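You operate a simulated robot arm through the tools that you are given. There is no shell and no other tool. Be economical: measure what you need, move in short steps, check, and stop when the job is done.

Carry out the task below with a simulated robot arm. There is one attempt and no reset: what you move stays moved.

Task
Put one of the small yellow caps from the top of the wooden bench in the red bin there. Then put two of the white tapes from the top of the drill bench on the top of the wooden bench. The order counts.

Only the result counts: the job must be done as asked and must still hold three seconds after the hand-in. Knocking over, shifting, dropping, spilling or breaking anything else fails it. Lids that push on must go on centred and level and be pressed home; caps that screw on are set level and turned clockwise until they are tight.

Robot
A 6-joint arm with a two-finger parallel gripper on a trunk, on a base that drives. Base frame: it is fixed to the floor where the robot stands at the start and does not move with it; the origin is under the middle of the robot, x ahead of it, y to its left, z up. Readings come in m, degrees, newtons and seconds.
Its first joint turns from -166.0 to 166.0 degrees. Places, roughly: top of the wooden bench [0.8, -1.3, 1]. Payload 3.91 kg.
The TCP is the grasp point between the finger pads, 0.03 m short of the fingertips. In the tool frame z runs along the fingers and y along their closing line. The gripper opens to 0.11 m. The fingers are 0.02 m wide and 0.01 m thick; the gripper's body (0.048 by 0.112 m) begins 0.055 m behind the TCP.
Orientation is that of the tool frame in the base frame, as [roll, pitch, yaw] about the fixed x, y, z axes, in that order (R = Rz(yaw) Ry(pitch) Rx(roll)). With the fingers straight down and closing along the base's y, the tool's x points along the base's -x, its y along +y and its z along -z.

Tools
- The arm moves only by the tool step_arm. Its arguments are lists of equal length, an entry for each row: "linear": the shift along the base's x, y, z in m, a list of three; "dr": the turn, a rotation vector about the base's x, y, z in degrees, a list of three. In form: {"linear": [[x, y, z], ...], "dr": [[ax, ay, az], ...]}. A call has 1 to 20 rows; each row is the pose to reach, as a shift and turn from the pose commanded when the call began. "gripper" is the gripper command, from -1 (shut) to 1 (fully open), values between in proportion, set as the call begins (left out, the last holds). Each row takes 0.2 s and may step no farther than 0.05 m and 8.6 degrees from the row before; otherwise, or with a gripper value out of range, the whole call is refused. A pose out of reach is approached as far as the arm can. The call stops where the force on the tool passes 40 N (or 10 N more than at its start, if that is more) or the arm is blocked; 0.2 s more then pass. Each finger travels about 0.108 m/s and halts on what it meets, pressing with about 29 N; the grip force reading is that of the motor and also rises with nothing between the fingers. The clock runs only during rows and for 0.2 s after the last one: add rows that repeat a pose to give the fingers time. The reply holds the time, the measured pose of the TCP, the force on the tool along the base axes, the opening and the grip force, in the units named above and with some noise, with the torque about the TCP (base axes, N m) and any sound that the robot's microphone picked up.
- Cameras (640 x 400 px; columns grow to the right, rows downward): "scene" is now at [0.654, 0.2228, 1.3511]; the picture's right is [0.00, -0.17, -0.99], its down [-0.93, -0.36, 0.06] and it looks along [-0.37, 0.92, -0.16] (base axes); focal length 214 px, centre (320, 200). "wrist" rides on the gripper at [0.072, 0.017, -0.103] in the tool frame; the picture's right is [-0.23, 0.97, 0.00], its down [-0.76, -0.18, -0.62] and it looks along [-0.61, -0.14, 0.78] (tool axes); focal length 222 px, centre (320, 200). There is no depth. A picture from a camera that has moved, and an enlarged one, comes with that camera's place and axes in the base frame and with its lens.
- snapshot(camera): a new picture of that camera. It takes no simulated time.
- base_move(legs): drives the robot by 1 to 6 legs, each [ahead, left, turn to the left] in m, m and degrees, along the robot's own axes; the way and the turn of a leg run together, so that a leg with both is an arc; at most 1.5 m and 180 degrees a leg. The arm and the cameras ride along, it lands a little off, and it stops where it bumps. It gives what a move gives.
- head_to(pan, tilt): turns the head with the scene camera to pan (to the left, within 80 degrees either way) and tilt (down, from -29 to 69), counted from straight ahead of the robot. It gives what a move gives.
- zoom(camera, box): a new picture of the part [left, top, right, bottom] of that camera's present view, enlarged. It takes no simulated time.
- hand_in(): hands the job in; it is judged then, once.

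Work in short steps. Places have to be worked out from the pictures, the camera data and where the tool is seen: move nearer, look again, correct. Check each grasp and each placing, and mend what went wrong. You have 165 turns and 108 pictures in all, those below and enlarged ones among them. Open the gripper and draw the arm clear of the work before you hand the job in, unless the task says otherwise; then end with one line.

The tools are called as name(argument=value, ...) on one line, values as JSON. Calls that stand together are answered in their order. step_arm: Moves the arm, as the interface text tells. Its arguments: {"type":"object","properties":{"linear":{"type":"array","items":{"type":"array","items":{"type":"number"}}},"dr":{"type":"array","items":{"type":"array","items":{"type":"number"}}},"gripper":{"type":"number"}},"required":["linear","dr"]} The other tools are called the same way: base_move (legs) drives the base; head_to (pan, tilt) turns the head that bears the scene camera; snapshot (camera) takes a picture; zoom (camera, box) takes an enlarged picture of a part of a camera's view; hand_in () hands the job in.

At the start:

```text
time_s: 0.0
tcp_pos: [0.5792, 0.1304, 1.2371]
orientation: [-179.8, 0.1, 180.0]
ft_force: [-0.6, -0.5, 0.4]
torque: [-0.01, -0.02, 0.02]
grip_width: 0.1097
grasp_force: 0.0
robot x, y, heading: [-0.0011, -0.0002, -0.2]
head pan, tilt: [80.2, 21.4]
```

scene: 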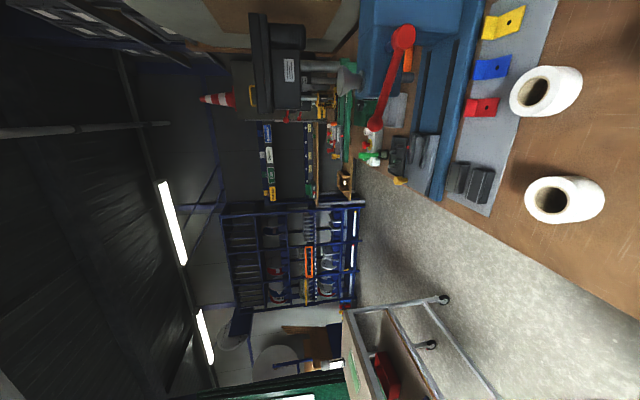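
wrist: 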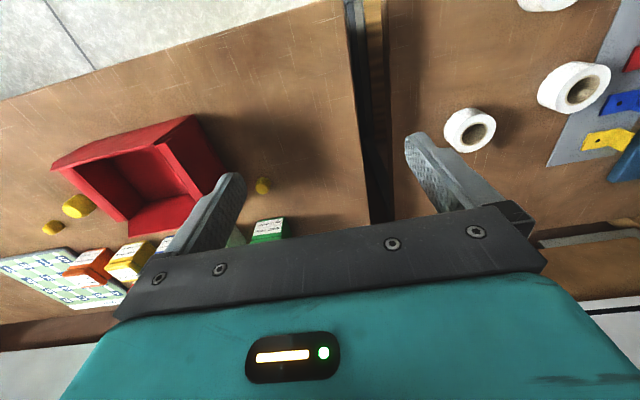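

The head looks far left, with the picture turned on its side. I turn it ahead and down to see both benches.

head_to(pan=-30, tilt=35)

snapshot(camera="scene")

```text
time_s: 1.9
tcp_pos: [0.5781, 0.1305, 1.2372]
orientation: [-180.0, 0.0, 180.0]
ft_force: [0.0, -0.5, -0.2]
torque: [0.0, 0.04, 0.02]
grip_width: 0.1099
grasp_force: 0.1
robot x, y, heading: [-0.0011, 0.0054, -0.0]
head pan, tilt: [-30.0, 35.0]
```

```text
105 pictures are left
camera scene: at [0.6326, 0.0872, 1.2906], right [0.0, -0.87, 0.5], down [-0.82, 0.29, 0.5], along [-0.57, -0.41, -0.71], focal length 214 px, centre (320, 200)
```

scene: 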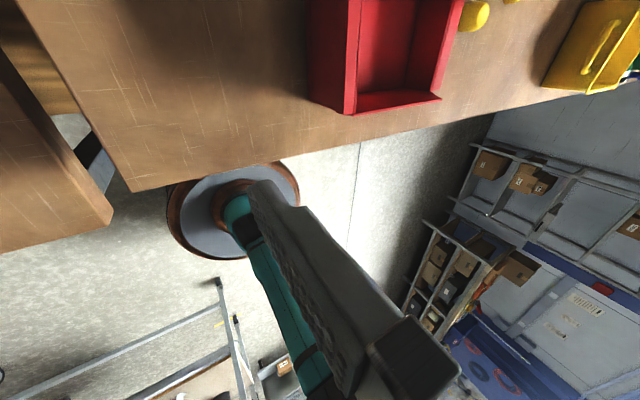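

The head's pan axis lies along x: pan 0 and tilt 0 look straight down. I take a few views with that in mind.

head_to(pan=-30, tilt=-10)

snapshot(camera="scene")

head_to(pan=35, tilt=-10)

snapshot(camera="scene")

```text
time_s: 3.0
tcp_pos: [0.5779, 0.1312, 1.2369]
orientation: [179.9, 0.1, -180.0]
ft_force: [0.0, 0.1, 0.1]
torque: [0.01, 0.0, 0.01]
grip_width: 0.11
grasp_force: 0.1
robot x, y, heading: [-0.0013, 0.0003, -0.2]
head pan, tilt: [-30.0, -10.0]
```

```text
104 pictures are left
camera scene: at [0.7039, 0.089, 1.294], right [0.0, -0.87, 0.5], down [-0.98, -0.09, -0.15], along [0.17, -0.49, -0.85], focal length 214 px, centre (320, 200)
```

scene: 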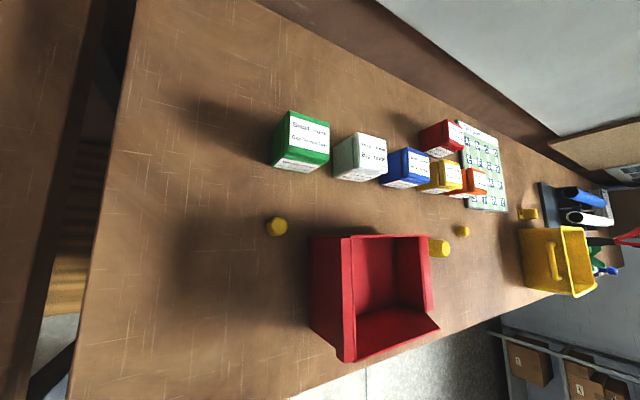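

```text
time_s: 4.4
tcp_pos: [0.5785, 0.1301, 1.237]
orientation: [-180.0, 0.0, 179.9]
ft_force: [-0.9, 0.2, 0.4]
torque: [-0.04, -0.06, -0.01]
grip_width: 0.1099
grasp_force: 0.1
robot x, y, heading: [-0.0004, 0.0023, -0.0]
head pan, tilt: [35.0, -10.0]
```

```text
103 pictures are left
camera scene: at [0.7039, 0.1795, 1.2979], right [0.0, -0.82, -0.57], down [-0.98, 0.1, -0.14], along [0.17, 0.56, -0.81], focal length 214 px, centre (320, 200)
```

scene: 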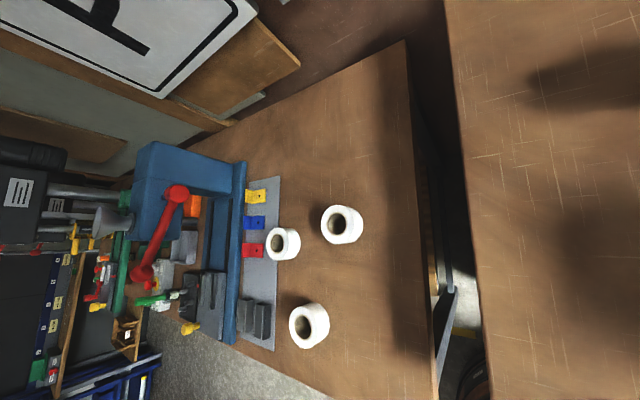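

Cap A triangulates to about (0.72, -0.015, 0.99) and the nearest tape to about (0.73, 0.385, 0.93), both in reach. I look closer at the caps and the bin to tell which caps are the small ones.

zoom(camera="scene", box=[220, 170, 380, 370])

head_to(pan=-30, tilt=0)

zoom(camera="scene", box=[240, 120, 560, 320])

```text
2.00 times, centred on (300, 270) of scene
camera zoom: at [0.7039, 0.1795, 1.2979], right [0.0, -0.82, -0.57], down [-0.98, 0.1, -0.14], along [0.17, 0.56, -0.81], focal length 429 px, centre (360, 60)
```

zoom: 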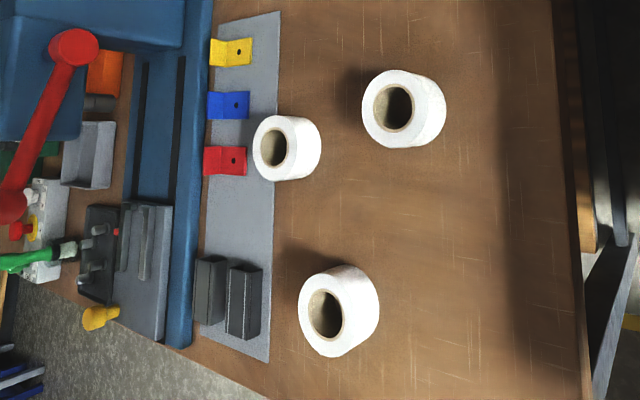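

```text
time_s: 5.7
tcp_pos: [0.5791, 0.1306, 1.2362]
orientation: [-180.0, 0.1, -179.9]
ft_force: [0.7, -0.2, 0.0]
torque: [-0.04, -0.05, 0.01]
grip_width: 0.1101
grasp_force: 0.0
robot x, y, heading: [-0.0009, 0.0004, -0.1]
head pan, tilt: [-30.0, 0.0]
```

```text
2.00 times, centred on (400, 220) of scene
camera zoom: at [0.6887, 0.0863, 1.289], right [0.0, -0.87, 0.5], down [-1.0, 0.0, 0.0], along [0.0, -0.5, -0.87], focal length 429 px, centre (160, 160)
```

zoom: 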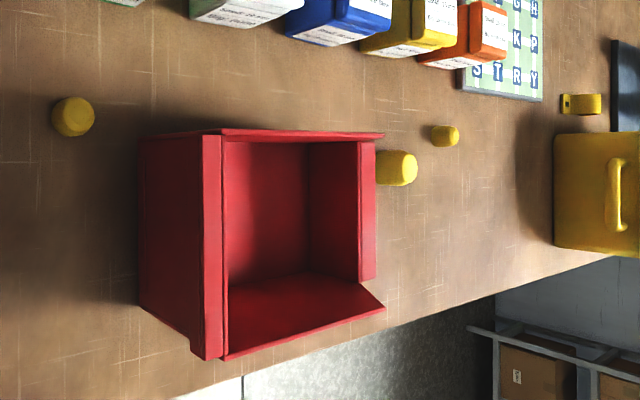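

Caps A and B are the small ones, about 0.033 m across; the one against the bin is larger. I move over cap A, turning the fingers to close along x, away from the bin wall.

step_arm(linear=[[0.013, -0.013, 0], [0.026, -0.026, 0], [0.039, -0.039, -0.01], [0.052, -0.052, -0.02], [0.065, -0.065, -0.03], [0.078, -0.078, -0.04], [0.091, -0.091, -0.05], [0.104, -0.104, -0.06], [0.117, -0.117, -0.08], [0.13, -0.13, -0.1], [0.141, -0.144, -0.117], [0.141, -0.144, -0.117]], dr=[[0, 0, -8.2], [0, 0, -16.4], [0, 0, -24.6], [0, 0, -32.8], [0, 0, -41], [0, 0, -49.2], [0, 0, -57.4], [0, 0, -65.6], [0, 0, -73.8], [0, 0, -82], [0, 0, -90], [0, 0, -90]], gripper=0.18)

snapshot(camera="wrist")

snapshot(camera="scene")

```text
time_s: 8.3
tcp_pos: [0.7216, -0.0132, 1.1192]
orientation: [180.0, 0.1, 90.0]
ft_force: [0.1, -0.5, -0.6]
torque: [0.0, 0.04, 0.02]
grip_width: 0.0651
grasp_force: 0.0
robot x, y, heading: [-0.0001, 0.0001, 0.2]
head pan, tilt: [-30.0, 0.0]
```

```text
100 pictures are left
camera wrist: at [0.7384, 0.0597, 1.2225], right [0.97, -0.23, 0.0], down [-0.18, -0.76, 0.62], along [-0.14, -0.61, -0.78], focal length 222 px, centre (320, 200)
```

wrist: 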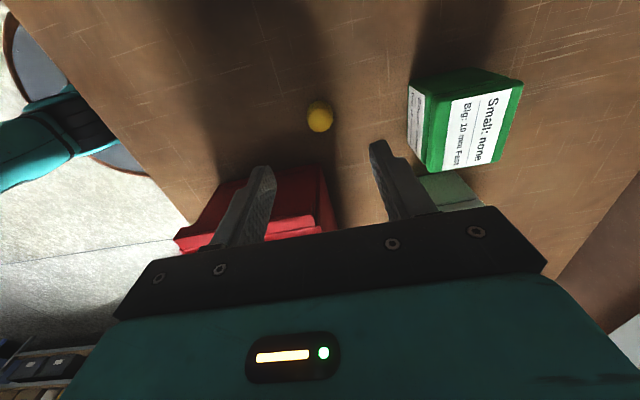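

```text
99 pictures are left
camera scene: at [0.6758, -0.1224, 1.1718], right [-0.87, 0.0, 0.5], down [0.0, 1.0, 0.0], along [-0.5, 0.0, -0.87], focal length 214 px, centre (320, 200)
```

scene: 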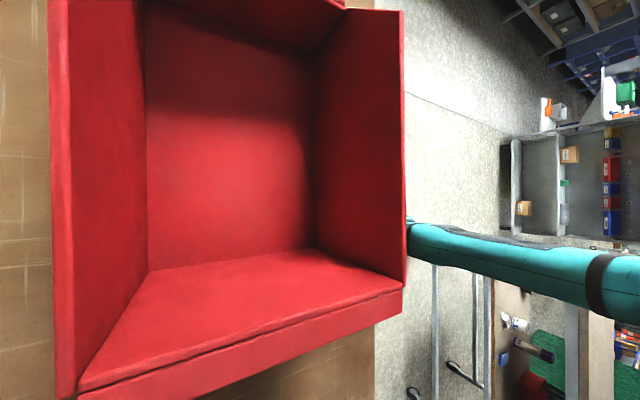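

The scene camera turns out to ride near the gripper, so I swing it up out of the way before going low. The wrist view confirms the cap at about (0.7215, -0.016); I lower halfway and look again.

head_to(pan=-80, tilt=0)

step_arm(linear=[[0, -0.002, -0.03], [0, -0.003, -0.06], [0, -0.003, -0.07], [0, -0.003, -0.07]], dr=[[0, 0, 0], [0, 0, 0], [0, 0, 0], [0, 0, 0]])

snapshot(camera="wrist")

snapshot(camera="scene")

```text
time_s: 9.5
tcp_pos: [0.7206, -0.0132, 1.1196]
orientation: [-180.0, 0.2, 89.9]
ft_force: [-0.4, 0.0, 0.0]
torque: [-0.03, 0.01, 0.04]
grip_width: 0.0651
grasp_force: 0.1
robot x, y, heading: [0.0039, 0.001, 0.3]
head pan, tilt: [-80.0, 0.0]
```

```text
time_s: 10.5
tcp_pos: [0.7189, -0.0183, 1.0488]
orientation: [-180.0, 0.1, 90.0]
ft_force: [-0.5, -0.3, 0.4]
torque: [0.0, 0.02, -0.01]
grip_width: 0.0649
grasp_force: 0.0
robot x, y, heading: [0.0006, 0.0009, 0.1]
head pan, tilt: [-80.0, 0.0]
```

```text
98 pictures are left
camera wrist: at [0.7368, 0.0555, 1.1524], right [0.97, -0.23, 0.0], down [-0.18, -0.76, 0.62], along [-0.14, -0.61, -0.78], focal length 222 px, centre (320, 200)
```

wrist: 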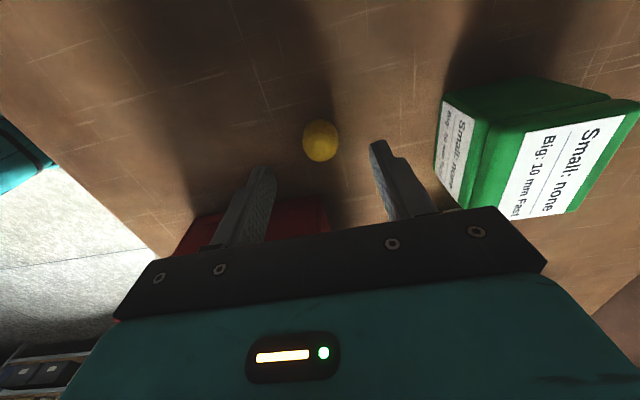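

```text
97 pictures are left
camera scene: at [0.6307, -0.1267, 1.1639], right [-0.17, 0.0, 0.98], down [0.0, 1.0, 0.0], along [-0.98, 0.0, -0.17], focal length 214 px, centre (320, 200)
```

scene: 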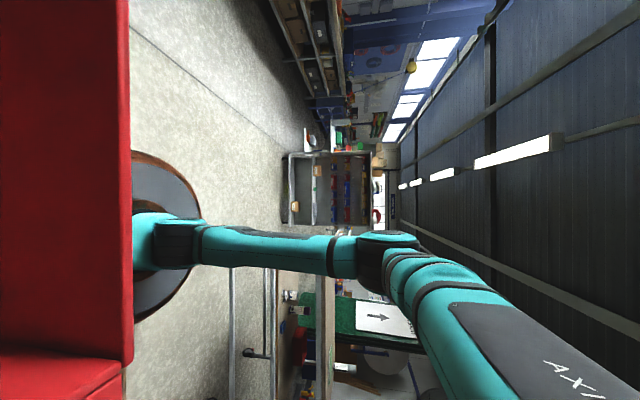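

Two views put the cap's centre at (0.721, -0.0155, 0.987). I lower so the tips are just above the bench.

step_arm(linear=[[0.001, 0.002, -0.015], [0.001, 0.002, -0.028], [0.001, 0.002, -0.036], [0.001, 0.002, -0.036]], dr=[[0, 0, 0], [0, 0, 0], [0, 0, 0], [0, 0, 0]])

snapshot(camera="wrist")

```text
time_s: 11.5
tcp_pos: [0.7189, -0.0153, 1.0128]
orientation: [-180.0, 0.1, 90.0]
ft_force: [-0.6, 0.7, 0.1]
torque: [0.01, 0.01, 0.0]
grip_width: 0.0648
grasp_force: 0.2
robot x, y, heading: [-0.003, 0.0001, -0.3]
head pan, tilt: [-80.0, 0.0]
```

```text
96 pictures are left
camera wrist: at [0.7373, 0.0586, 1.1155], right [0.97, -0.23, 0.0], down [-0.18, -0.76, 0.62], along [-0.14, -0.61, -0.78], focal length 222 px, centre (320, 200)
```

wrist: 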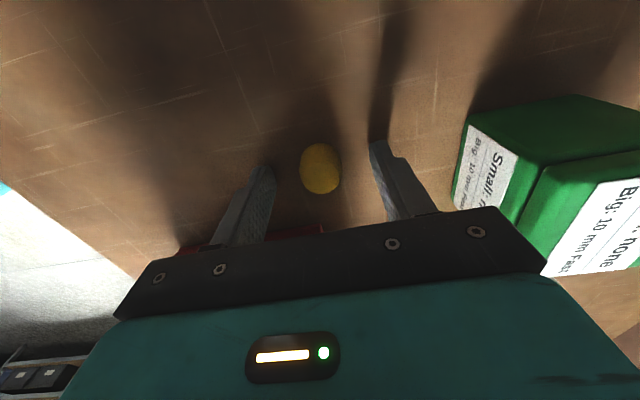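

Tips are level with the cap's middle; I go down 6 mm more, then close gently.

step_arm(linear=[[0.001, 0, -0.003], [0.001, 0, -0.006], [0.001, 0, -0.006]], dr=[[0, 0, 0], [0, 0, 0], [0, 0, 0]])

step_arm(linear=[[0, 0, 0], [0, 0, 0], [0, 0, 0], [0, 0, 0]], dr=[[0, 0, 0], [0, 0, 0], [0, 0, 0], [0, 0, 0]], gripper=-1)

snapshot(camera="wrist")

```text
time_s: 12.3
tcp_pos: [0.7197, -0.0153, 1.0094]
orientation: [179.8, 0.1, 90.1]
ft_force: [-0.4, 0.5, 38.1]
torque: [0.13, 1.4, -0.06]
grip_width: 0.065
grasp_force: 0.1
robot x, y, heading: [-0.0015, 0.0018, 0.1]
head pan, tilt: [-80.0, 0.0]
```

```text
time_s: 13.0
tcp_pos: [0.7198, -0.0142, 1.011]
orientation: [179.9, 0.1, 90.0]
ft_force: [-8.2, -0.5, 13.0]
torque: [0.11, 0.45, 0.07]
grip_width: 0.0242
grasp_force: 29.4
robot x, y, heading: [0.0022, 0.0014, 0.1]
head pan, tilt: [-80.0, 0.0]
stopped in row 3: the force on the tool passed its limit at 48 N (the readings are from after the stop); the commanded pose is now the measured one
```

```text
95 pictures are left
camera wrist: at [0.7374, 0.0585, 1.1129], right [0.97, -0.23, 0.0], down [-0.18, -0.76, 0.62], along [-0.14, -0.61, -0.78], focal length 222 px, centre (320, 200)
```

wrist: 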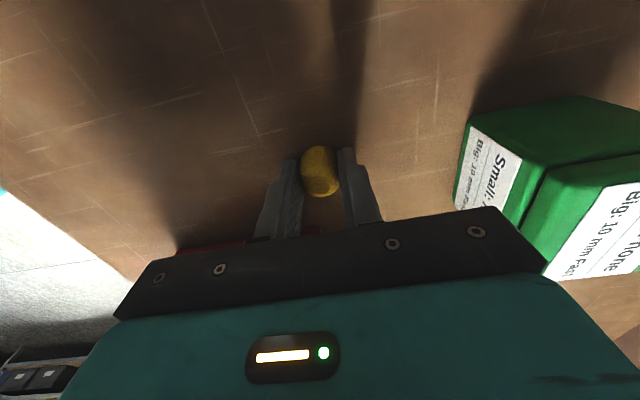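

The tips touched the bench (surface about 0.98), and the cap is held at 24 mm. I lift straight up.

step_arm(linear=[[0, 0, 0.03], [0, 0, 0.07], [0, 0, 0.11], [0, 0, 0.11]], dr=[[0, 0, 0], [0, 0, 0], [0, 0, 0], [0, 0, 0]])

snapshot(camera="wrist")

```text
time_s: 14.0
tcp_pos: [0.7197, -0.0121, 1.1167]
orientation: [179.9, 0.2, 90.1]
ft_force: [-0.3, -0.4, -0.8]
torque: [0.01, 0.0, -0.03]
grip_width: 0.0238
grasp_force: 29.0
robot x, y, heading: [-0.0023, 0.0025, 0.3]
head pan, tilt: [-80.0, 0.0]
```

```text
94 pictures are left
camera wrist: at [0.7378, 0.0605, 1.2191], right [0.97, -0.23, 0.0], down [-0.18, -0.76, 0.62], along [-0.14, -0.61, -0.78], focal length 222 px, centre (320, 200)
```

wrist: 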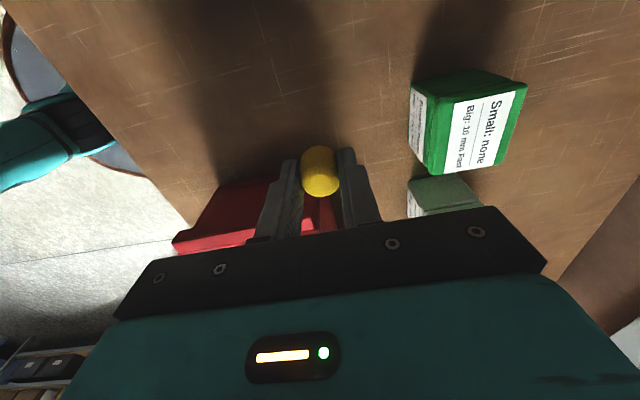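

The cap is in the fingers. I carry it over the bin's inside at about (0.637, -0.16), staying high.

step_arm(linear=[[0, 0, 0.03], [-0.02, -0.035, 0.04], [-0.04, -0.07, 0.04], [-0.06, -0.11, 0.04], [-0.083, -0.148, 0.04], [-0.083, -0.148, 0.04]], dr=[[0, 0, 0], [0, 0, 0], [0, 0, 0], [0, 0, 0], [0, 0, 0], [0, 0, 0]])

snapshot(camera="wrist")

```text
time_s: 15.4
tcp_pos: [0.6373, -0.162, 1.1585]
orientation: [-179.9, 0.2, 90.0]
ft_force: [-0.8, -0.5, 0.4]
torque: [0.01, -0.05, -0.02]
grip_width: 0.0237
grasp_force: 28.4
robot x, y, heading: [-0.0024, -0.0001, -0.1]
head pan, tilt: [-80.0, 0.0]
```

```text
93 pictures are left
camera wrist: at [0.6548, -0.0887, 1.2612], right [0.97, -0.23, 0.0], down [-0.18, -0.76, 0.62], along [-0.14, -0.61, -0.78], focal length 222 px, centre (320, 200)
```

wrist: 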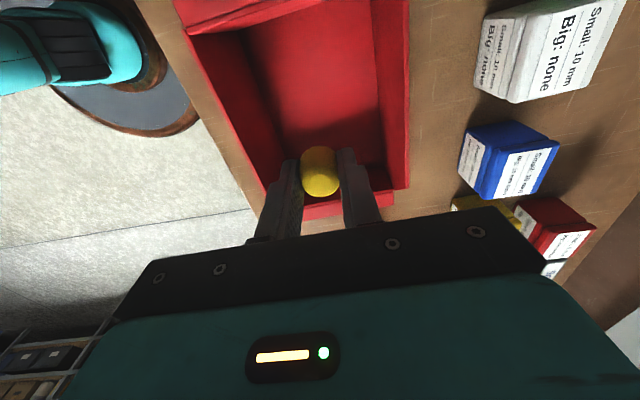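

The cap is centred over the bin's inside. I descend, release inside it and come back up.

step_arm(linear=[[0, 0, -0.04], [0, 0, -0.08], [0, 0, -0.11], [0, 0, -0.122], [0, 0, -0.122]], dr=[[0, 0, 0], [0, 0, 0], [0, 0, 0], [0, 0, 0], [0, 0, 0]])

step_arm(linear=[[0, 0, 0], [0, 0, 0], [0, 0, 0]], dr=[[0, 0, 0], [0, 0, 0], [0, 0, 0]], gripper=-0.1)

step_arm(linear=[[0, 0, 0.05], [0, 0, 0.1], [0, 0, 0.15], [0, 0, 0.15]], dr=[[0, 0, 0], [0, 0, 0], [0, 0, 0], [0, 0, 0]])

snapshot(camera="wrist")

```text
time_s: 16.6
tcp_pos: [0.6372, -0.1629, 1.0367]
orientation: [180.0, 0.0, 90.0]
ft_force: [-0.3, 0.1, -0.4]
torque: [0.01, 0.0, 0.01]
grip_width: 0.0236
grasp_force: 29.3
robot x, y, heading: [-0.0012, -0.0003, -0.1]
head pan, tilt: [-80.0, 0.0]
```

```text
time_s: 17.4
tcp_pos: [0.6391, -0.1633, 1.0369]
orientation: [179.9, 0.2, 90.0]
ft_force: [0.5, -0.4, 0.3]
torque: [0.02, 0.04, 0.0]
grip_width: 0.0495
grasp_force: 0.1
robot x, y, heading: [-0.0032, -0.005, 0.2]
head pan, tilt: [-80.0, 0.0]
```

```text
time_s: 18.4
tcp_pos: [0.639, -0.165, 1.1884]
orientation: [180.0, 0.1, 90.1]
ft_force: [-0.7, -0.6, -0.3]
torque: [-0.02, 0.01, 0.01]
grip_width: 0.0494
grasp_force: 0.1
robot x, y, heading: [0.0002, 0.0007, 0.0]
head pan, tilt: [-80.0, 0.0]
```

```text
92 pictures are left
camera wrist: at [0.6562, -0.0911, 1.2898], right [0.97, -0.23, 0.0], down [-0.18, -0.76, 0.62], along [-0.14, -0.61, -0.78], focal length 222 px, centre (320, 200)
```

wrist: 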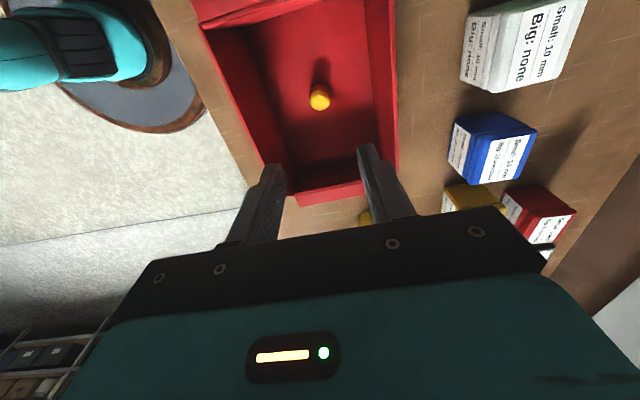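

The cap rests in the bin. Next I open the gripper wide and travel high to the nearest tape at about (0.73, 0.385).

step_arm(linear=[[0.008, 0.045, 0.01], [0.016, 0.09, 0.01], [0.024, 0.135, 0.01], [0.032, 0.18, 0.01], [0.04, 0.225, 0.01], [0.048, 0.27, 0.01], [0.056, 0.315, 0.01], [0.064, 0.36, 0.01], [0.072, 0.405, 0], [0.08, 0.45, -0.01], [0.086, 0.495, -0.02], [0.091, 0.535, -0.03], [0.091, 0.55, -0.04], [0.091, 0.55, -0.04]], dr=[[0, 0, 0], [0, 0, 0], [0, 0, 0], [0, 0, 0], [0, 0, 0], [0, 0, 0], [0, 0, 0], [0, 0, 0], [0, 0, 0], [0, 0, 0], [0, 0, 0], [0, 0, 0], [0, 0, 0], [0, 0, 0]], gripper=0.95)

snapshot(camera="wrist")

head_to(pan=0, tilt=20)

snapshot(camera="scene")

```text
time_s: 21.4
tcp_pos: [0.7308, 0.3887, 1.1477]
orientation: [180.0, 0.1, 90.1]
ft_force: [-0.1, -0.1, -0.2]
torque: [0.0, 0.02, 0.02]
grip_width: 0.1072
grasp_force: 0.1
robot x, y, heading: [-0.0018, -0.001, -0.1]
head pan, tilt: [-80.0, 0.0]
```

```text
91 pictures are left
camera wrist: at [0.747, 0.4612, 1.2512], right [0.97, -0.23, 0.0], down [-0.18, -0.76, 0.62], along [-0.14, -0.61, -0.78], focal length 222 px, centre (320, 200)
```

wrist: 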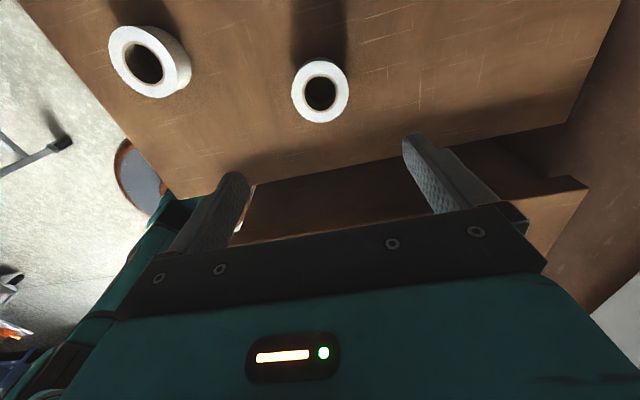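

```text
time_s: 22.9
tcp_pos: [0.7301, 0.3875, 1.1493]
orientation: [-180.0, 0.1, 90.0]
ft_force: [0.2, -0.3, 0.1]
torque: [-0.02, 0.02, 0.0]
grip_width: 0.1074
grasp_force: 0.0
robot x, y, heading: [-0.0, -0.0014, -0.1]
head pan, tilt: [0.0, 20.0]
```

```text
90 pictures are left
camera scene: at [0.7296, 0.311, 1.1852], right [-1.0, 0.0, 0.0], down [0.0, 0.94, 0.34], along [0.0, 0.34, -0.94], focal length 214 px, centre (320, 200)
```

scene: 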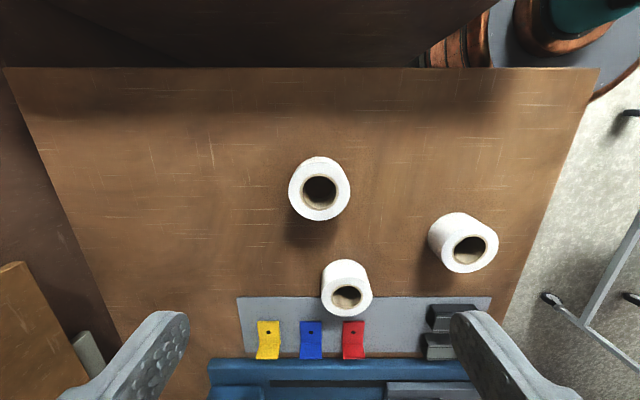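

Two views agree: tape 1's top face is at (0.7305, 0.390, 0.928), about 0.077 across. I swing the head up and lower over it, stopping just above to check.

head_to(pan=-80, tilt=0)

step_arm(linear=[[0, 0.003, -0.05], [0, 0.003, -0.1], [0, 0.003, -0.14], [0, 0.003, -0.17], [0, 0.003, -0.17]], dr=[[0, 0, 0], [0, 0, 0], [0, 0, 0], [0, 0, 0], [0, 0, 0]])

snapshot(camera="wrist")

```text
time_s: 24.4
tcp_pos: [0.7291, 0.3882, 1.1486]
orientation: [-180.0, 0.2, 90.0]
ft_force: [-0.3, 0.2, 0.7]
torque: [0.0, 0.02, -0.02]
grip_width: 0.1071
grasp_force: 0.0
robot x, y, heading: [-0.0039, 0.0017, -0.0]
head pan, tilt: [-80.0, 0.0]
```

```text
time_s: 25.6
tcp_pos: [0.7291, 0.3906, 0.9755]
orientation: [179.9, 0.1, 90.0]
ft_force: [-0.5, -0.7, -1.0]
torque: [0.01, -0.02, 0.01]
grip_width: 0.1071
grasp_force: 0.0
robot x, y, heading: [0.0008, -0.0018, -0.2]
head pan, tilt: [-80.0, 0.0]
```

```text
89 pictures are left
camera wrist: at [0.7466, 0.4643, 1.0787], right [0.97, -0.23, 0.0], down [-0.18, -0.76, 0.62], along [-0.14, -0.61, -0.78], focal length 222 px, centre (320, 200)
```

wrist: 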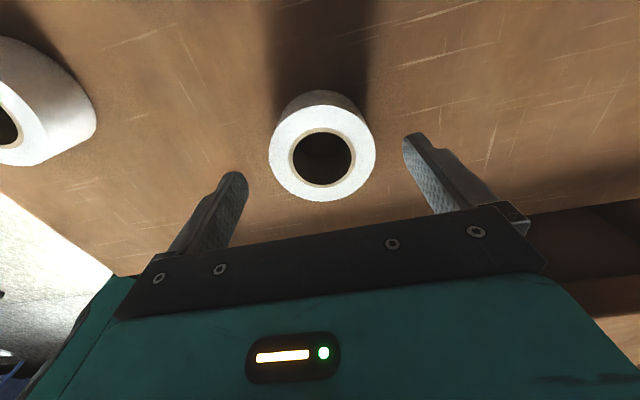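

The tape is centred to within 2 mm. I lower the last 5 cm around it.

step_arm(linear=[[0.002, 0, -0.02], [0.002, 0, -0.04], [0.002, 0, -0.052], [0.002, 0, -0.052]], dr=[[0, 0, 0], [0, 0, 0], [0, 0, 0], [0, 0, 0]])

snapshot(camera="wrist")

```text
time_s: 26.5
tcp_pos: [0.7315, 0.3904, 0.931]
orientation: [179.5, -0.2, 90.0]
ft_force: [-0.3, -2.0, 15.4]
torque: [-0.2, 0.92, 0.12]
grip_width: 0.1073
grasp_force: 0.3
robot x, y, heading: [0.0001, -0.0004, -0.2]
head pan, tilt: [-80.0, 0.0]
stopped in row 4: the force on the tool passed its limit at 51 N (the readings are from after the stop); the commanded pose is now the measured one
```

```text
88 pictures are left
camera wrist: at [0.7483, 0.4626, 1.0339], right [0.97, -0.23, 0.01], down [-0.18, -0.76, 0.62], along [-0.14, -0.6, -0.79], focal length 222 px, centre (320, 200)
```

wrist: 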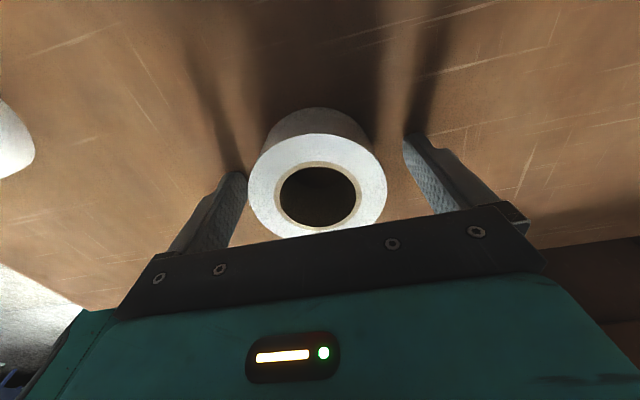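

The finger tips reached the drill bench (surface about 0.90), around the tape. I rise 4 mm, level the tool and close.

step_arm(linear=[[0, 0, 0.004], [0, 0, 0.004]], dr=[[-0.2, 0.5, 0], [-0.2, 0.5, 0]])

step_arm(linear=[[0, 0, 0], [0, 0, 0], [0, 0, 0], [0, 0, 0]], dr=[[0, 0, 0], [0, 0, 0], [0, 0, 0], [0, 0, 0]], gripper=-0.3)

snapshot(camera="wrist")

```text
time_s: 27.1
tcp_pos: [0.7316, 0.3899, 0.9309]
orientation: [-179.9, 0.0, 90.1]
ft_force: [1.2, 0.8, -0.1]
torque: [0.02, 0.0, 0.0]
grip_width: 0.1073
grasp_force: 0.1
robot x, y, heading: [-0.0027, -0.0015, -0.2]
head pan, tilt: [-80.0, 0.0]
```

```text
time_s: 28.1
tcp_pos: [0.7317, 0.3903, 0.9337]
orientation: [-179.9, 0.0, 90.0]
ft_force: [0.3, -0.6, 0.2]
torque: [0.03, 0.0, 0.01]
grip_width: 0.072
grasp_force: 29.1
robot x, y, heading: [0.0039, 0.0001, 0.1]
head pan, tilt: [-80.0, 0.0]
```

```text
87 pictures are left
camera wrist: at [0.7492, 0.4634, 1.0361], right [0.97, -0.23, 0.0], down [-0.18, -0.76, 0.62], along [-0.14, -0.61, -0.78], focal length 222 px, centre (320, 200)
```

wrist: 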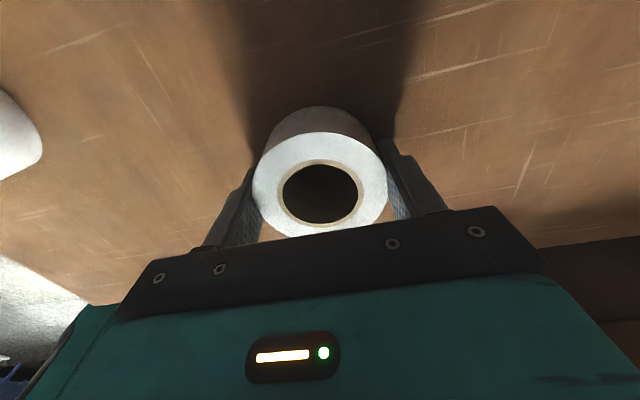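

The tape is held at 72 mm. I lift it and carry it to a free spot on the wooden bench at about (0.74, 0.07).

step_arm(linear=[[0, 0, 0.03], [0, 0, 0.08], [0, 0, 0.13], [0, 0, 0.18], [0.001, -0.04, 0.2], [0.002, -0.085, 0.2], [0.003, -0.13, 0.2], [0.004, -0.175, 0.2], [0.005, -0.22, 0.2], [0.006, -0.265, 0.2], [0.008, -0.305, 0.2], [0.008, -0.32, 0.2], [0.008, -0.32, 0.2]], dr=[[0, 0, 0], [0, 0, 0], [0, 0, 0], [0, 0, 0], [0, 0, 0], [0, 0, 0], [0, 0, 0], [0, 0, 0], [0, 0, 0], [0, 0, 0], [0, 0, 0], [0, 0, 0], [0, 0, 0]])

snapshot(camera="wrist")

```text
time_s: 30.9
tcp_pos: [0.7393, 0.0711, 1.131]
orientation: [-179.9, 0.0, 90.0]
ft_force: [0.0, 0.3, -0.9]
torque: [-0.04, -0.01, 0.02]
grip_width: 0.072
grasp_force: 29.7
robot x, y, heading: [0.0017, 0.0003, 0.1]
head pan, tilt: [-80.0, 0.0]
```

```text
86 pictures are left
camera wrist: at [0.7569, 0.1447, 1.2338], right [0.97, -0.23, 0.0], down [-0.18, -0.76, 0.62], along [-0.14, -0.61, -0.78], focal length 222 px, centre (320, 200)
```

wrist: 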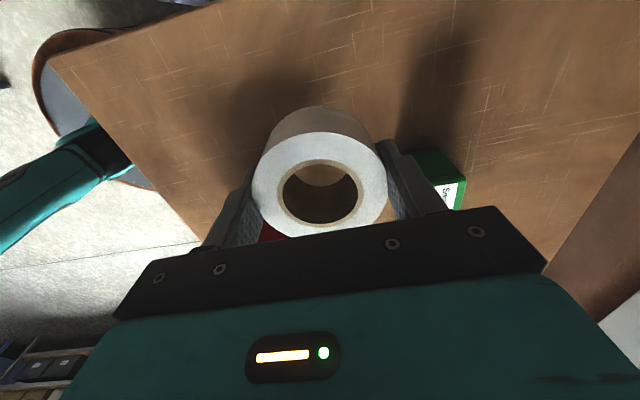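

The spot below is clear, with the green block more than 2 cm away. I lower to just above the surface, then in 2 mm steps until contact.

step_arm(linear=[[0, 0, -0.05], [0, 0, -0.09], [0, 0, -0.107], [0, 0, -0.111], [0, 0, -0.114], [0, 0, -0.114]], dr=[[0, 0, 0], [0, 0, 0], [0, 0, 0], [0, 0, 0], [0, 0, 0], [0, 0, 0]])

snapshot(camera="wrist")

```text
time_s: 32.3
tcp_pos: [0.7403, 0.072, 1.0188]
orientation: [-180.0, 0.0, 90.0]
ft_force: [0.3, -1.0, 0.3]
torque: [-0.01, -0.04, 0.01]
grip_width: 0.0721
grasp_force: 29.0
robot x, y, heading: [-0.0009, -0.0003, 0.3]
head pan, tilt: [-80.0, 0.0]
```

```text
85 pictures are left
camera wrist: at [0.7579, 0.1444, 1.122], right [0.97, -0.23, 0.0], down [-0.18, -0.76, 0.62], along [-0.14, -0.61, -0.78], focal length 222 px, centre (320, 200)
```

wrist: 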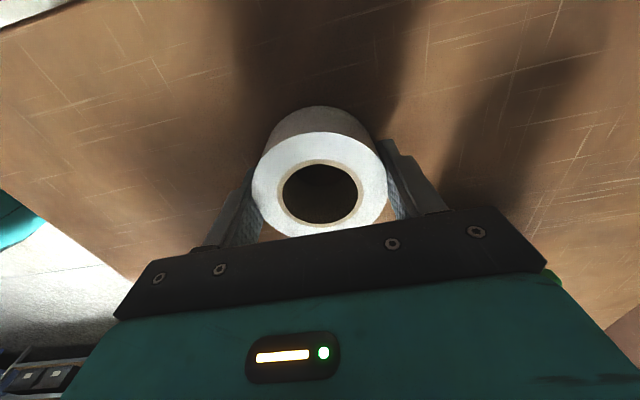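

No contact yet; I go down in small steps with the force watched.

step_arm(linear=[[0, 0, -0.002], [0, 0, -0.004], [0, 0, -0.004]], dr=[[0, 0, 0], [0, 0, 0], [0, 0, 0]])

step_arm(linear=[[0, 0, -0.001], [0, 0, -0.002], [0, 0, -0.002]], dr=[[0, 0, 0], [0, 0, 0], [0, 0, 0]])

```text
time_s: 33.1
tcp_pos: [0.7402, 0.0699, 1.0149]
orientation: [-179.9, 0.1, 90.1]
ft_force: [-0.5, -0.4, -0.2]
torque: [0.0, -0.04, 0.0]
grip_width: 0.072
grasp_force: 29.3
robot x, y, heading: [-0.0001, 0.0033, 0.0]
head pan, tilt: [-80.0, 0.0]
```

```text
time_s: 33.9
tcp_pos: [0.7385, 0.0704, 1.0128]
orientation: [-179.9, 0.0, 90.0]
ft_force: [0.7, 0.2, -0.8]
torque: [0.03, -0.01, 0.0]
grip_width: 0.0721
grasp_force: 29.4
robot x, y, heading: [0.0016, -0.0007, -0.3]
head pan, tilt: [-80.0, 0.0]
```

step_arm(linear=[[0, 0, -0.001], [0, 0, -0.0015], [0, 0, -0.0015]], dr=[[0, 0, 0], [0, 0, 0], [0, 0, 0]])

```text
time_s: 34.7
tcp_pos: [0.7404, 0.0702, 1.0127]
orientation: [179.9, 0.0, 90.0]
ft_force: [7.1, 1.6, 20.9]
torque: [-0.21, -0.29, 0.16]
grip_width: 0.0723
grasp_force: 29.0
robot x, y, heading: [-0.0031, 0.0007, 0.2]
head pan, tilt: [-80.0, 0.0]
```

Contact at 21 N: the tape is on the bench. I open and rise.

step_arm(linear=[[0, 0, 0.001], [0, 0, 0.001], [0, 0, 0.001]], dr=[[0, 0, 0], [0, 0, 0], [0, 0, 0]], gripper=0.7)

step_arm(linear=[[0, 0, 0.03], [0, 0, 0.08], [0, 0, 0.13], [0, 0, 0.15], [0, 0, 0.15]], dr=[[0, 0, 0], [0, 0, 0], [0, 0, 0], [0, 0, 0], [0, 0, 0]])

snapshot(camera="wrist")

```text
time_s: 35.5
tcp_pos: [0.7396, 0.0701, 1.0123]
orientation: [-180.0, 0.0, 90.1]
ft_force: [-0.6, -0.9, -0.4]
torque: [0.01, -0.01, -0.01]
grip_width: 0.0934
grasp_force: 0.1
robot x, y, heading: [0.001, 0.0029, -0.0]
head pan, tilt: [-80.0, 0.0]
```

```text
time_s: 36.7
tcp_pos: [0.7391, 0.0665, 1.1636]
orientation: [-179.9, 0.0, 89.9]
ft_force: [0.3, 0.2, -0.1]
torque: [0.03, -0.02, 0.01]
grip_width: 0.0938
grasp_force: 0.1
robot x, y, heading: [-0.0005, -0.0042, -0.0]
head pan, tilt: [-80.0, 0.0]
```

```text
84 pictures are left
camera wrist: at [0.7576, 0.14, 1.2664], right [0.97, -0.23, 0.0], down [-0.18, -0.76, 0.62], along [-0.14, -0.61, -0.78], focal length 222 px, centre (320, 200)
```

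wrist: 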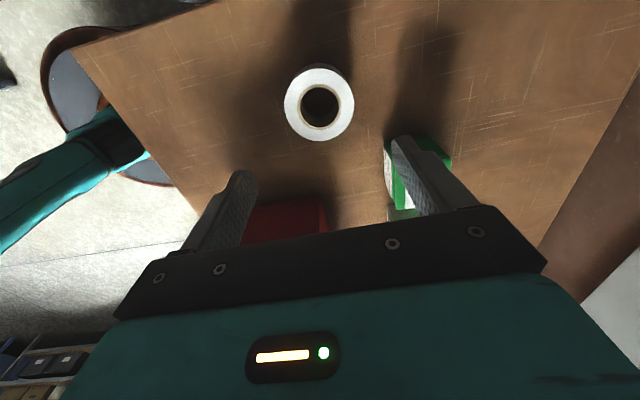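

Tape 1 stands flat on the wooden bench. Next I go to the tape at about (0.522, 0.472).

step_arm(linear=[[-0.02, 0.0375, 0], [-0.04, 0.075, 0], [-0.06, 0.1125, 0], [-0.08, 0.15, 0], [-0.1, 0.1875, 0], [-0.12, 0.225, 0], [-0.14, 0.2625, 0], [-0.16, 0.3, 0], [-0.18, 0.3375, 0], [-0.2, 0.375, 0], [-0.216, 0.405, 0], [-0.216, 0.405, 0]], dr=[[0, 0, 0], [0, 0, 0], [0, 0, 0], [0, 0, 0], [0, 0, 0], [0, 0, 0], [0, 0, 0], [0, 0, 0], [0, 0, 0], [0, 0, 0], [0, 0, 0], [0, 0, 0]], gripper=0.95)

snapshot(camera="wrist")

head_to(pan=0, tilt=20)

snapshot(camera="scene")

```text
time_s: 39.3
tcp_pos: [0.5206, 0.4738, 1.1641]
orientation: [-179.9, -0.1, 89.9]
ft_force: [-0.4, 0.0, -0.1]
torque: [0.0, 0.0, -0.01]
grip_width: 0.1073
grasp_force: 0.1
robot x, y, heading: [0.0021, -0.0023, -0.0]
head pan, tilt: [-80.0, 0.0]
```

```text
83 pictures are left
camera wrist: at [0.5381, 0.5476, 1.2669], right [0.97, -0.23, 0.0], down [-0.18, -0.76, 0.62], along [-0.14, -0.61, -0.78], focal length 222 px, centre (320, 200)
```

wrist: 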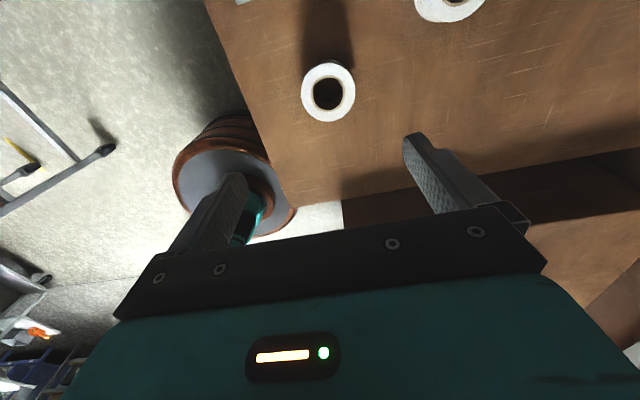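

```text
time_s: 40.8
tcp_pos: [0.5212, 0.4743, 1.1648]
orientation: [-179.9, 0.0, 90.0]
ft_force: [-1.2, 0.5, -0.5]
torque: [0.01, 0.03, 0.01]
grip_width: 0.1073
grasp_force: 0.0
robot x, y, heading: [-0.002, 0.001, -0.1]
head pan, tilt: [0.0, 20.0]
```

```text
82 pictures are left
camera scene: at [0.5208, 0.3974, 1.2007], right [-1.0, 0.0, 0.0], down [0.0, 0.94, 0.34], along [0.0, 0.34, -0.94], focal length 214 px, centre (320, 200)
```

scene: 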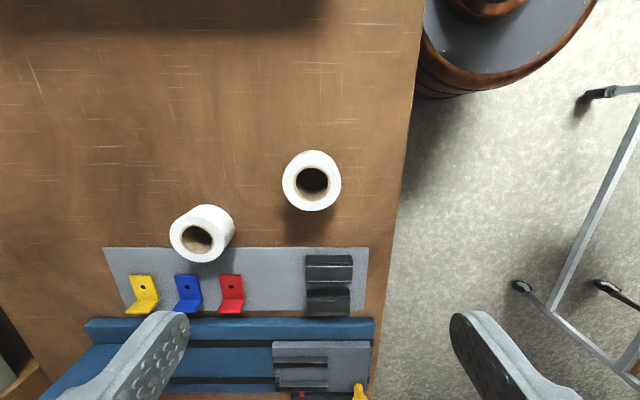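

Both views put this tape at (0.532, 0.470). I raise the head, line up and lower to just above it.

head_to(pan=-80, tilt=0)

step_arm(linear=[[0.011, -0.004, -0.04], [0.011, -0.004, -0.09], [0.011, -0.004, -0.14], [0.011, -0.004, -0.185], [0.011, -0.004, -0.185]], dr=[[0, 0, 0], [0, 0, 0], [0, 0, 0], [0, 0, 0], [0, 0, 0]])

snapshot(camera="wrist")

```text
time_s: 42.3
tcp_pos: [0.5203, 0.4736, 1.1627]
orientation: [-179.8, 0.0, 89.9]
ft_force: [0.3, -1.1, 0.3]
torque: [0.03, 0.0, 0.03]
grip_width: 0.1073
grasp_force: 0.0
robot x, y, heading: [-0.0007, -0.0002, 0.4]
head pan, tilt: [-80.0, 0.0]
```

```text
time_s: 43.5
tcp_pos: [0.5355, 0.4746, 0.975]
orientation: [-179.8, 0.0, 90.0]
ft_force: [0.2, -0.1, 0.9]
torque: [0.01, -0.01, 0.0]
grip_width: 0.1075
grasp_force: 0.1
robot x, y, heading: [-0.0014, 0.0004, -0.1]
head pan, tilt: [-80.0, 0.0]
```

```text
81 pictures are left
camera wrist: at [0.553, 0.5479, 1.079], right [0.97, -0.23, 0.0], down [-0.18, -0.76, 0.62], along [-0.14, -0.61, -0.78], focal length 222 px, centre (320, 200)
```

wrist: 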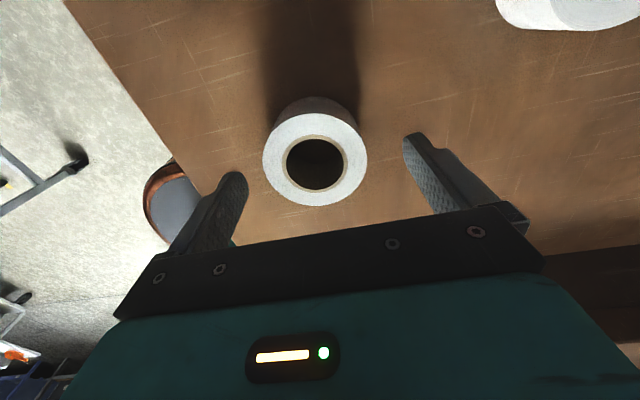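

The tape sits about 3 mm toward -x and -y of the tool; I correct, lower around it and close.

step_arm(linear=[[-0.003, -0.003, -0.015], [-0.003, -0.003, -0.03], [-0.003, -0.003, -0.04], [-0.003, -0.003, -0.04]], dr=[[0, 0, 0], [0, 0, 0], [0, 0, 0], [0, 0, 0]])

snapshot(camera="wrist")

```text
time_s: 44.5
tcp_pos: [0.5318, 0.4677, 0.9367]
orientation: [-179.9, 0.0, 89.9]
ft_force: [-0.3, 0.5, 0.3]
torque: [-0.04, 0.04, -0.05]
grip_width: 0.1076
grasp_force: 0.2
robot x, y, heading: [-0.0004, -0.0023, 0.1]
head pan, tilt: [-80.0, 0.0]
```

```text
80 pictures are left
camera wrist: at [0.55, 0.5418, 1.0393], right [0.97, -0.23, 0.0], down [-0.18, -0.76, 0.62], along [-0.14, -0.61, -0.78], focal length 222 px, centre (320, 200)
```

wrist: 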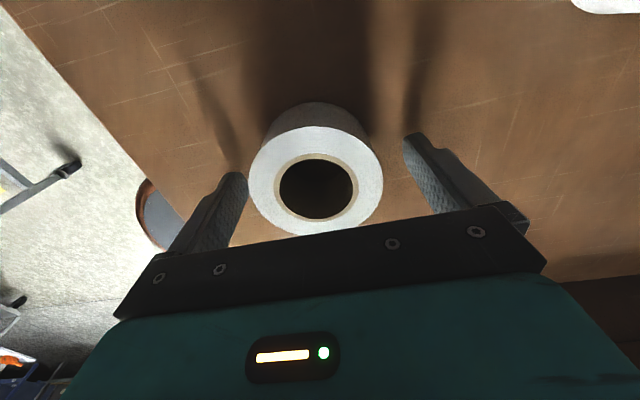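

The fingers straddle the tape evenly, with no contact. I close.

step_arm(linear=[[0, 0, -0.002], [0, 0, -0.002], [0, 0, -0.002], [0, 0, -0.002]], dr=[[0, 0, 0], [0, 0, 0], [0, 0, 0], [0, 0, 0]], gripper=-0.3)

step_arm(linear=[[0, 0, 0.03], [0, 0, 0.08], [0, 0, 0.13], [0, 0, 0.18], [0, 0, 0.21], [0, 0, 0.21]], dr=[[0, 0, 0], [0, 0, 0], [0, 0, 0], [0, 0, 0], [0, 0, 0], [0, 0, 0]])

snapshot(camera="wrist")

```text
time_s: 45.5
tcp_pos: [0.5313, 0.4694, 0.9354]
orientation: [-179.9, 0.0, 89.9]
ft_force: [0.3, 2.6, 6.5]
torque: [0.06, -0.22, 0.05]
grip_width: 0.0722
grasp_force: 29.1
robot x, y, heading: [0.0001, -0.0009, -0.2]
head pan, tilt: [-80.0, 0.0]
```

```text
time_s: 46.9
tcp_pos: [0.5324, 0.4701, 1.1451]
orientation: [-179.9, 0.0, 90.0]
ft_force: [0.7, -0.3, -0.2]
torque: [0.01, 0.0, 0.03]
grip_width: 0.072
grasp_force: 28.9
robot x, y, heading: [-0.0032, -0.0001, -0.2]
head pan, tilt: [-80.0, 0.0]
```

```text
79 pictures are left
camera wrist: at [0.5499, 0.5435, 1.2484], right [0.97, -0.23, 0.0], down [-0.18, -0.76, 0.62], along [-0.14, -0.61, -0.78], focal length 222 px, centre (320, 200)
```

wrist: 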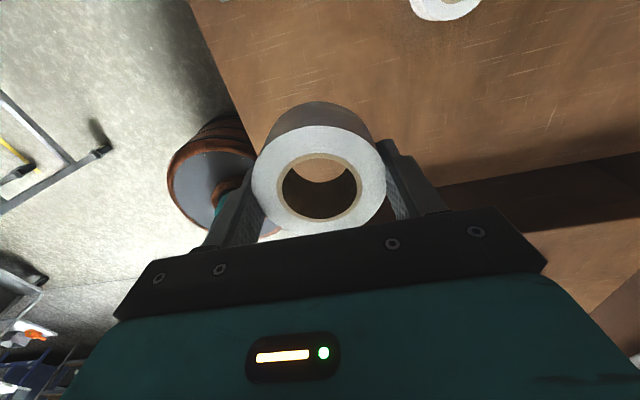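

The tape is lifted. I carry it to (0.595, 0.075) on the wooden bench, 14 cm from the first one.

step_arm(linear=[[0.006, -0.04, 0], [0.012, -0.08, 0], [0.018, -0.12, 0], [0.024, -0.16, 0], [0.03, -0.2, 0], [0.036, -0.24, 0], [0.042, -0.28, 0], [0.048, -0.32, 0], [0.054, -0.36, 0], [0.063, -0.395, 0], [0.063, -0.395, 0]], dr=[[0, 0, 0], [0, 0, 0], [0, 0, 0], [0, 0, 0], [0, 0, 0], [0, 0, 0], [0, 0, 0], [0, 0, 0], [0, 0, 0], [0, 0, 0], [0, 0, 0]])

snapshot(camera="wrist")

```text
time_s: 49.3
tcp_pos: [0.5953, 0.072, 1.145]
orientation: [-179.8, -0.1, 90.0]
ft_force: [0.1, 0.2, -0.1]
torque: [-0.01, 0.01, -0.04]
grip_width: 0.0719
grasp_force: 29.4
robot x, y, heading: [-0.0012, -0.003, -0.2]
head pan, tilt: [-80.0, 0.0]
```

```text
78 pictures are left
camera wrist: at [0.6123, 0.1459, 1.2471], right [0.97, -0.23, 0.0], down [-0.18, -0.76, 0.62], along [-0.14, -0.61, -0.78], focal length 222 px, centre (320, 200)
```

wrist: 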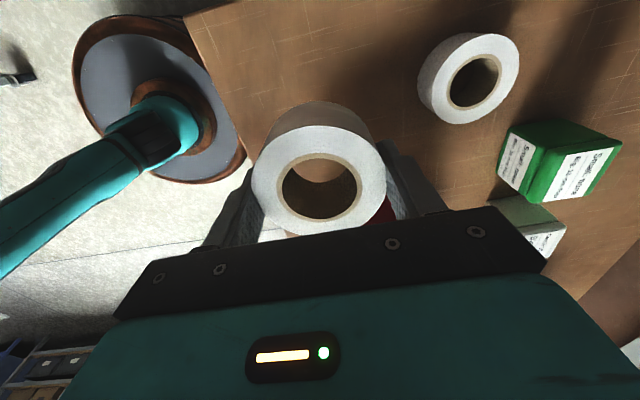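

The bench's near edge is at x of about 0.49, so the tape lands fully on the bench. I lower to just above the surface.

step_arm(linear=[[0, 0, -0.05], [0, 0, -0.1], [0, 0, -0.12], [0, 0, -0.126], [0, 0, -0.129], [0, 0, -0.129]], dr=[[0, 0, 0], [0, 0, 0], [0, 0, 0], [0, 0, 0], [0, 0, 0], [0, 0, 0]])

step_arm(linear=[[0, 0, -0.001], [0, 0, -0.002], [0, 0, -0.002]], dr=[[0, 0, 0], [0, 0, 0], [0, 0, 0]])

```text
time_s: 50.7
tcp_pos: [0.5948, 0.0723, 1.0161]
orientation: [-179.9, 0.0, 89.9]
ft_force: [0.7, 0.9, -0.2]
torque: [0.0, 0.02, -0.02]
grip_width: 0.0723
grasp_force: 28.9
robot x, y, heading: [-0.0005, -0.0025, -0.2]
head pan, tilt: [-80.0, 0.0]
```

```text
time_s: 51.5
tcp_pos: [0.5937, 0.073, 1.0161]
orientation: [180.0, 0.0, 90.0]
ft_force: [5.9, -0.5, 16.1]
torque: [0.06, -0.32, 0.05]
grip_width: 0.072
grasp_force: 28.7
robot x, y, heading: [0.0038, 0.0002, 0.1]
head pan, tilt: [-80.0, 0.0]
```

Contact at 16 N: this tape is down too. I open, rise clear and look at the result.

step_arm(linear=[[0, 0, 0.001], [0, 0, 0.001], [0, 0, 0.001]], dr=[[0, 0, 0], [0, 0, 0], [0, 0, 0]], gripper=0.7)

step_arm(linear=[[0, 0, 0.03], [0, 0, 0.08], [0, 0, 0.13], [0, 0, 0.18], [0, 0.04, 0.22], [0, 0.08, 0.25], [0, 0.08, 0.25]], dr=[[0, 0, 0], [0, 0, 0], [0, 0, 0], [0, 0, 0], [0, 0, 0], [0, 0, 0], [0, 0, 0]])

head_to(pan=0, tilt=0)

snapshot(camera="scene")

snapshot(camera="wrist")

```text
time_s: 52.3
tcp_pos: [0.5961, 0.0734, 1.0161]
orientation: [-179.8, 0.0, 90.1]
ft_force: [0.1, -0.5, 0.0]
torque: [-0.02, 0.02, 0.02]
grip_width: 0.0934
grasp_force: 0.1
robot x, y, heading: [-0.0004, -0.0011, 0.2]
head pan, tilt: [-80.0, 0.0]
```

```text
refused: row 5 steps farther than a row can; nothing moved
```

```text
time_s: 53.9
tcp_pos: [0.5953, 0.0741, 1.0158]
orientation: [-179.9, 0.0, 90.0]
ft_force: [0.2, -0.2, 0.3]
torque: [0.05, -0.02, 0.01]
grip_width: 0.0933
grasp_force: 0.0
robot x, y, heading: [0.0013, -0.0028, -0.1]
head pan, tilt: [0.0, 0.0]
```

```text
77 pictures are left
camera scene: at [0.5951, -0.0355, 1.0557], right [-1.0, 0.0, 0.0], down [0.0, 1.0, 0.0], along [0.0, 0.0, -1.0], focal length 214 px, centre (320, 200)
```

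scene: 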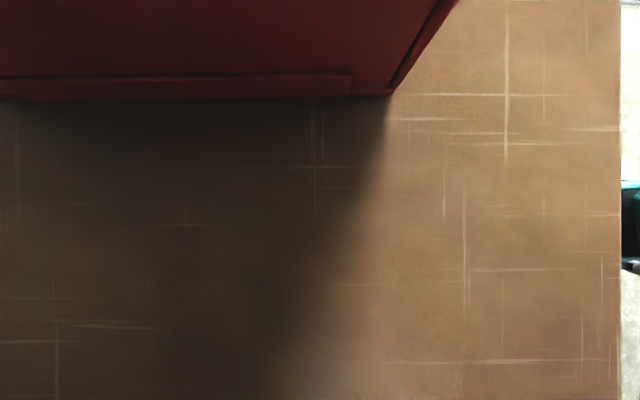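

```text
76 pictures are left
camera wrist: at [0.6127, 0.1466, 1.1186], right [0.97, -0.23, 0.0], down [-0.18, -0.76, 0.62], along [-0.14, -0.61, -0.78], focal length 222 px, centre (320, 200)
```

wrist: 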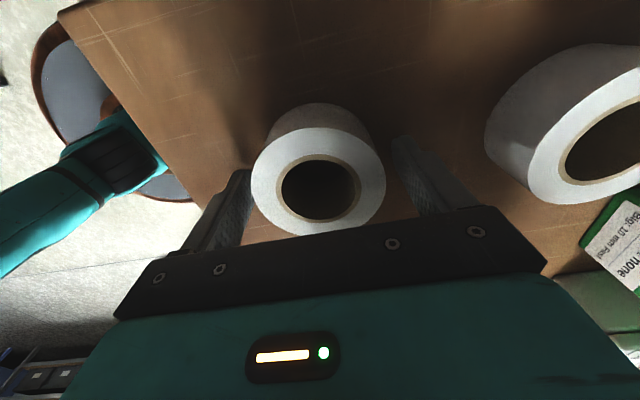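

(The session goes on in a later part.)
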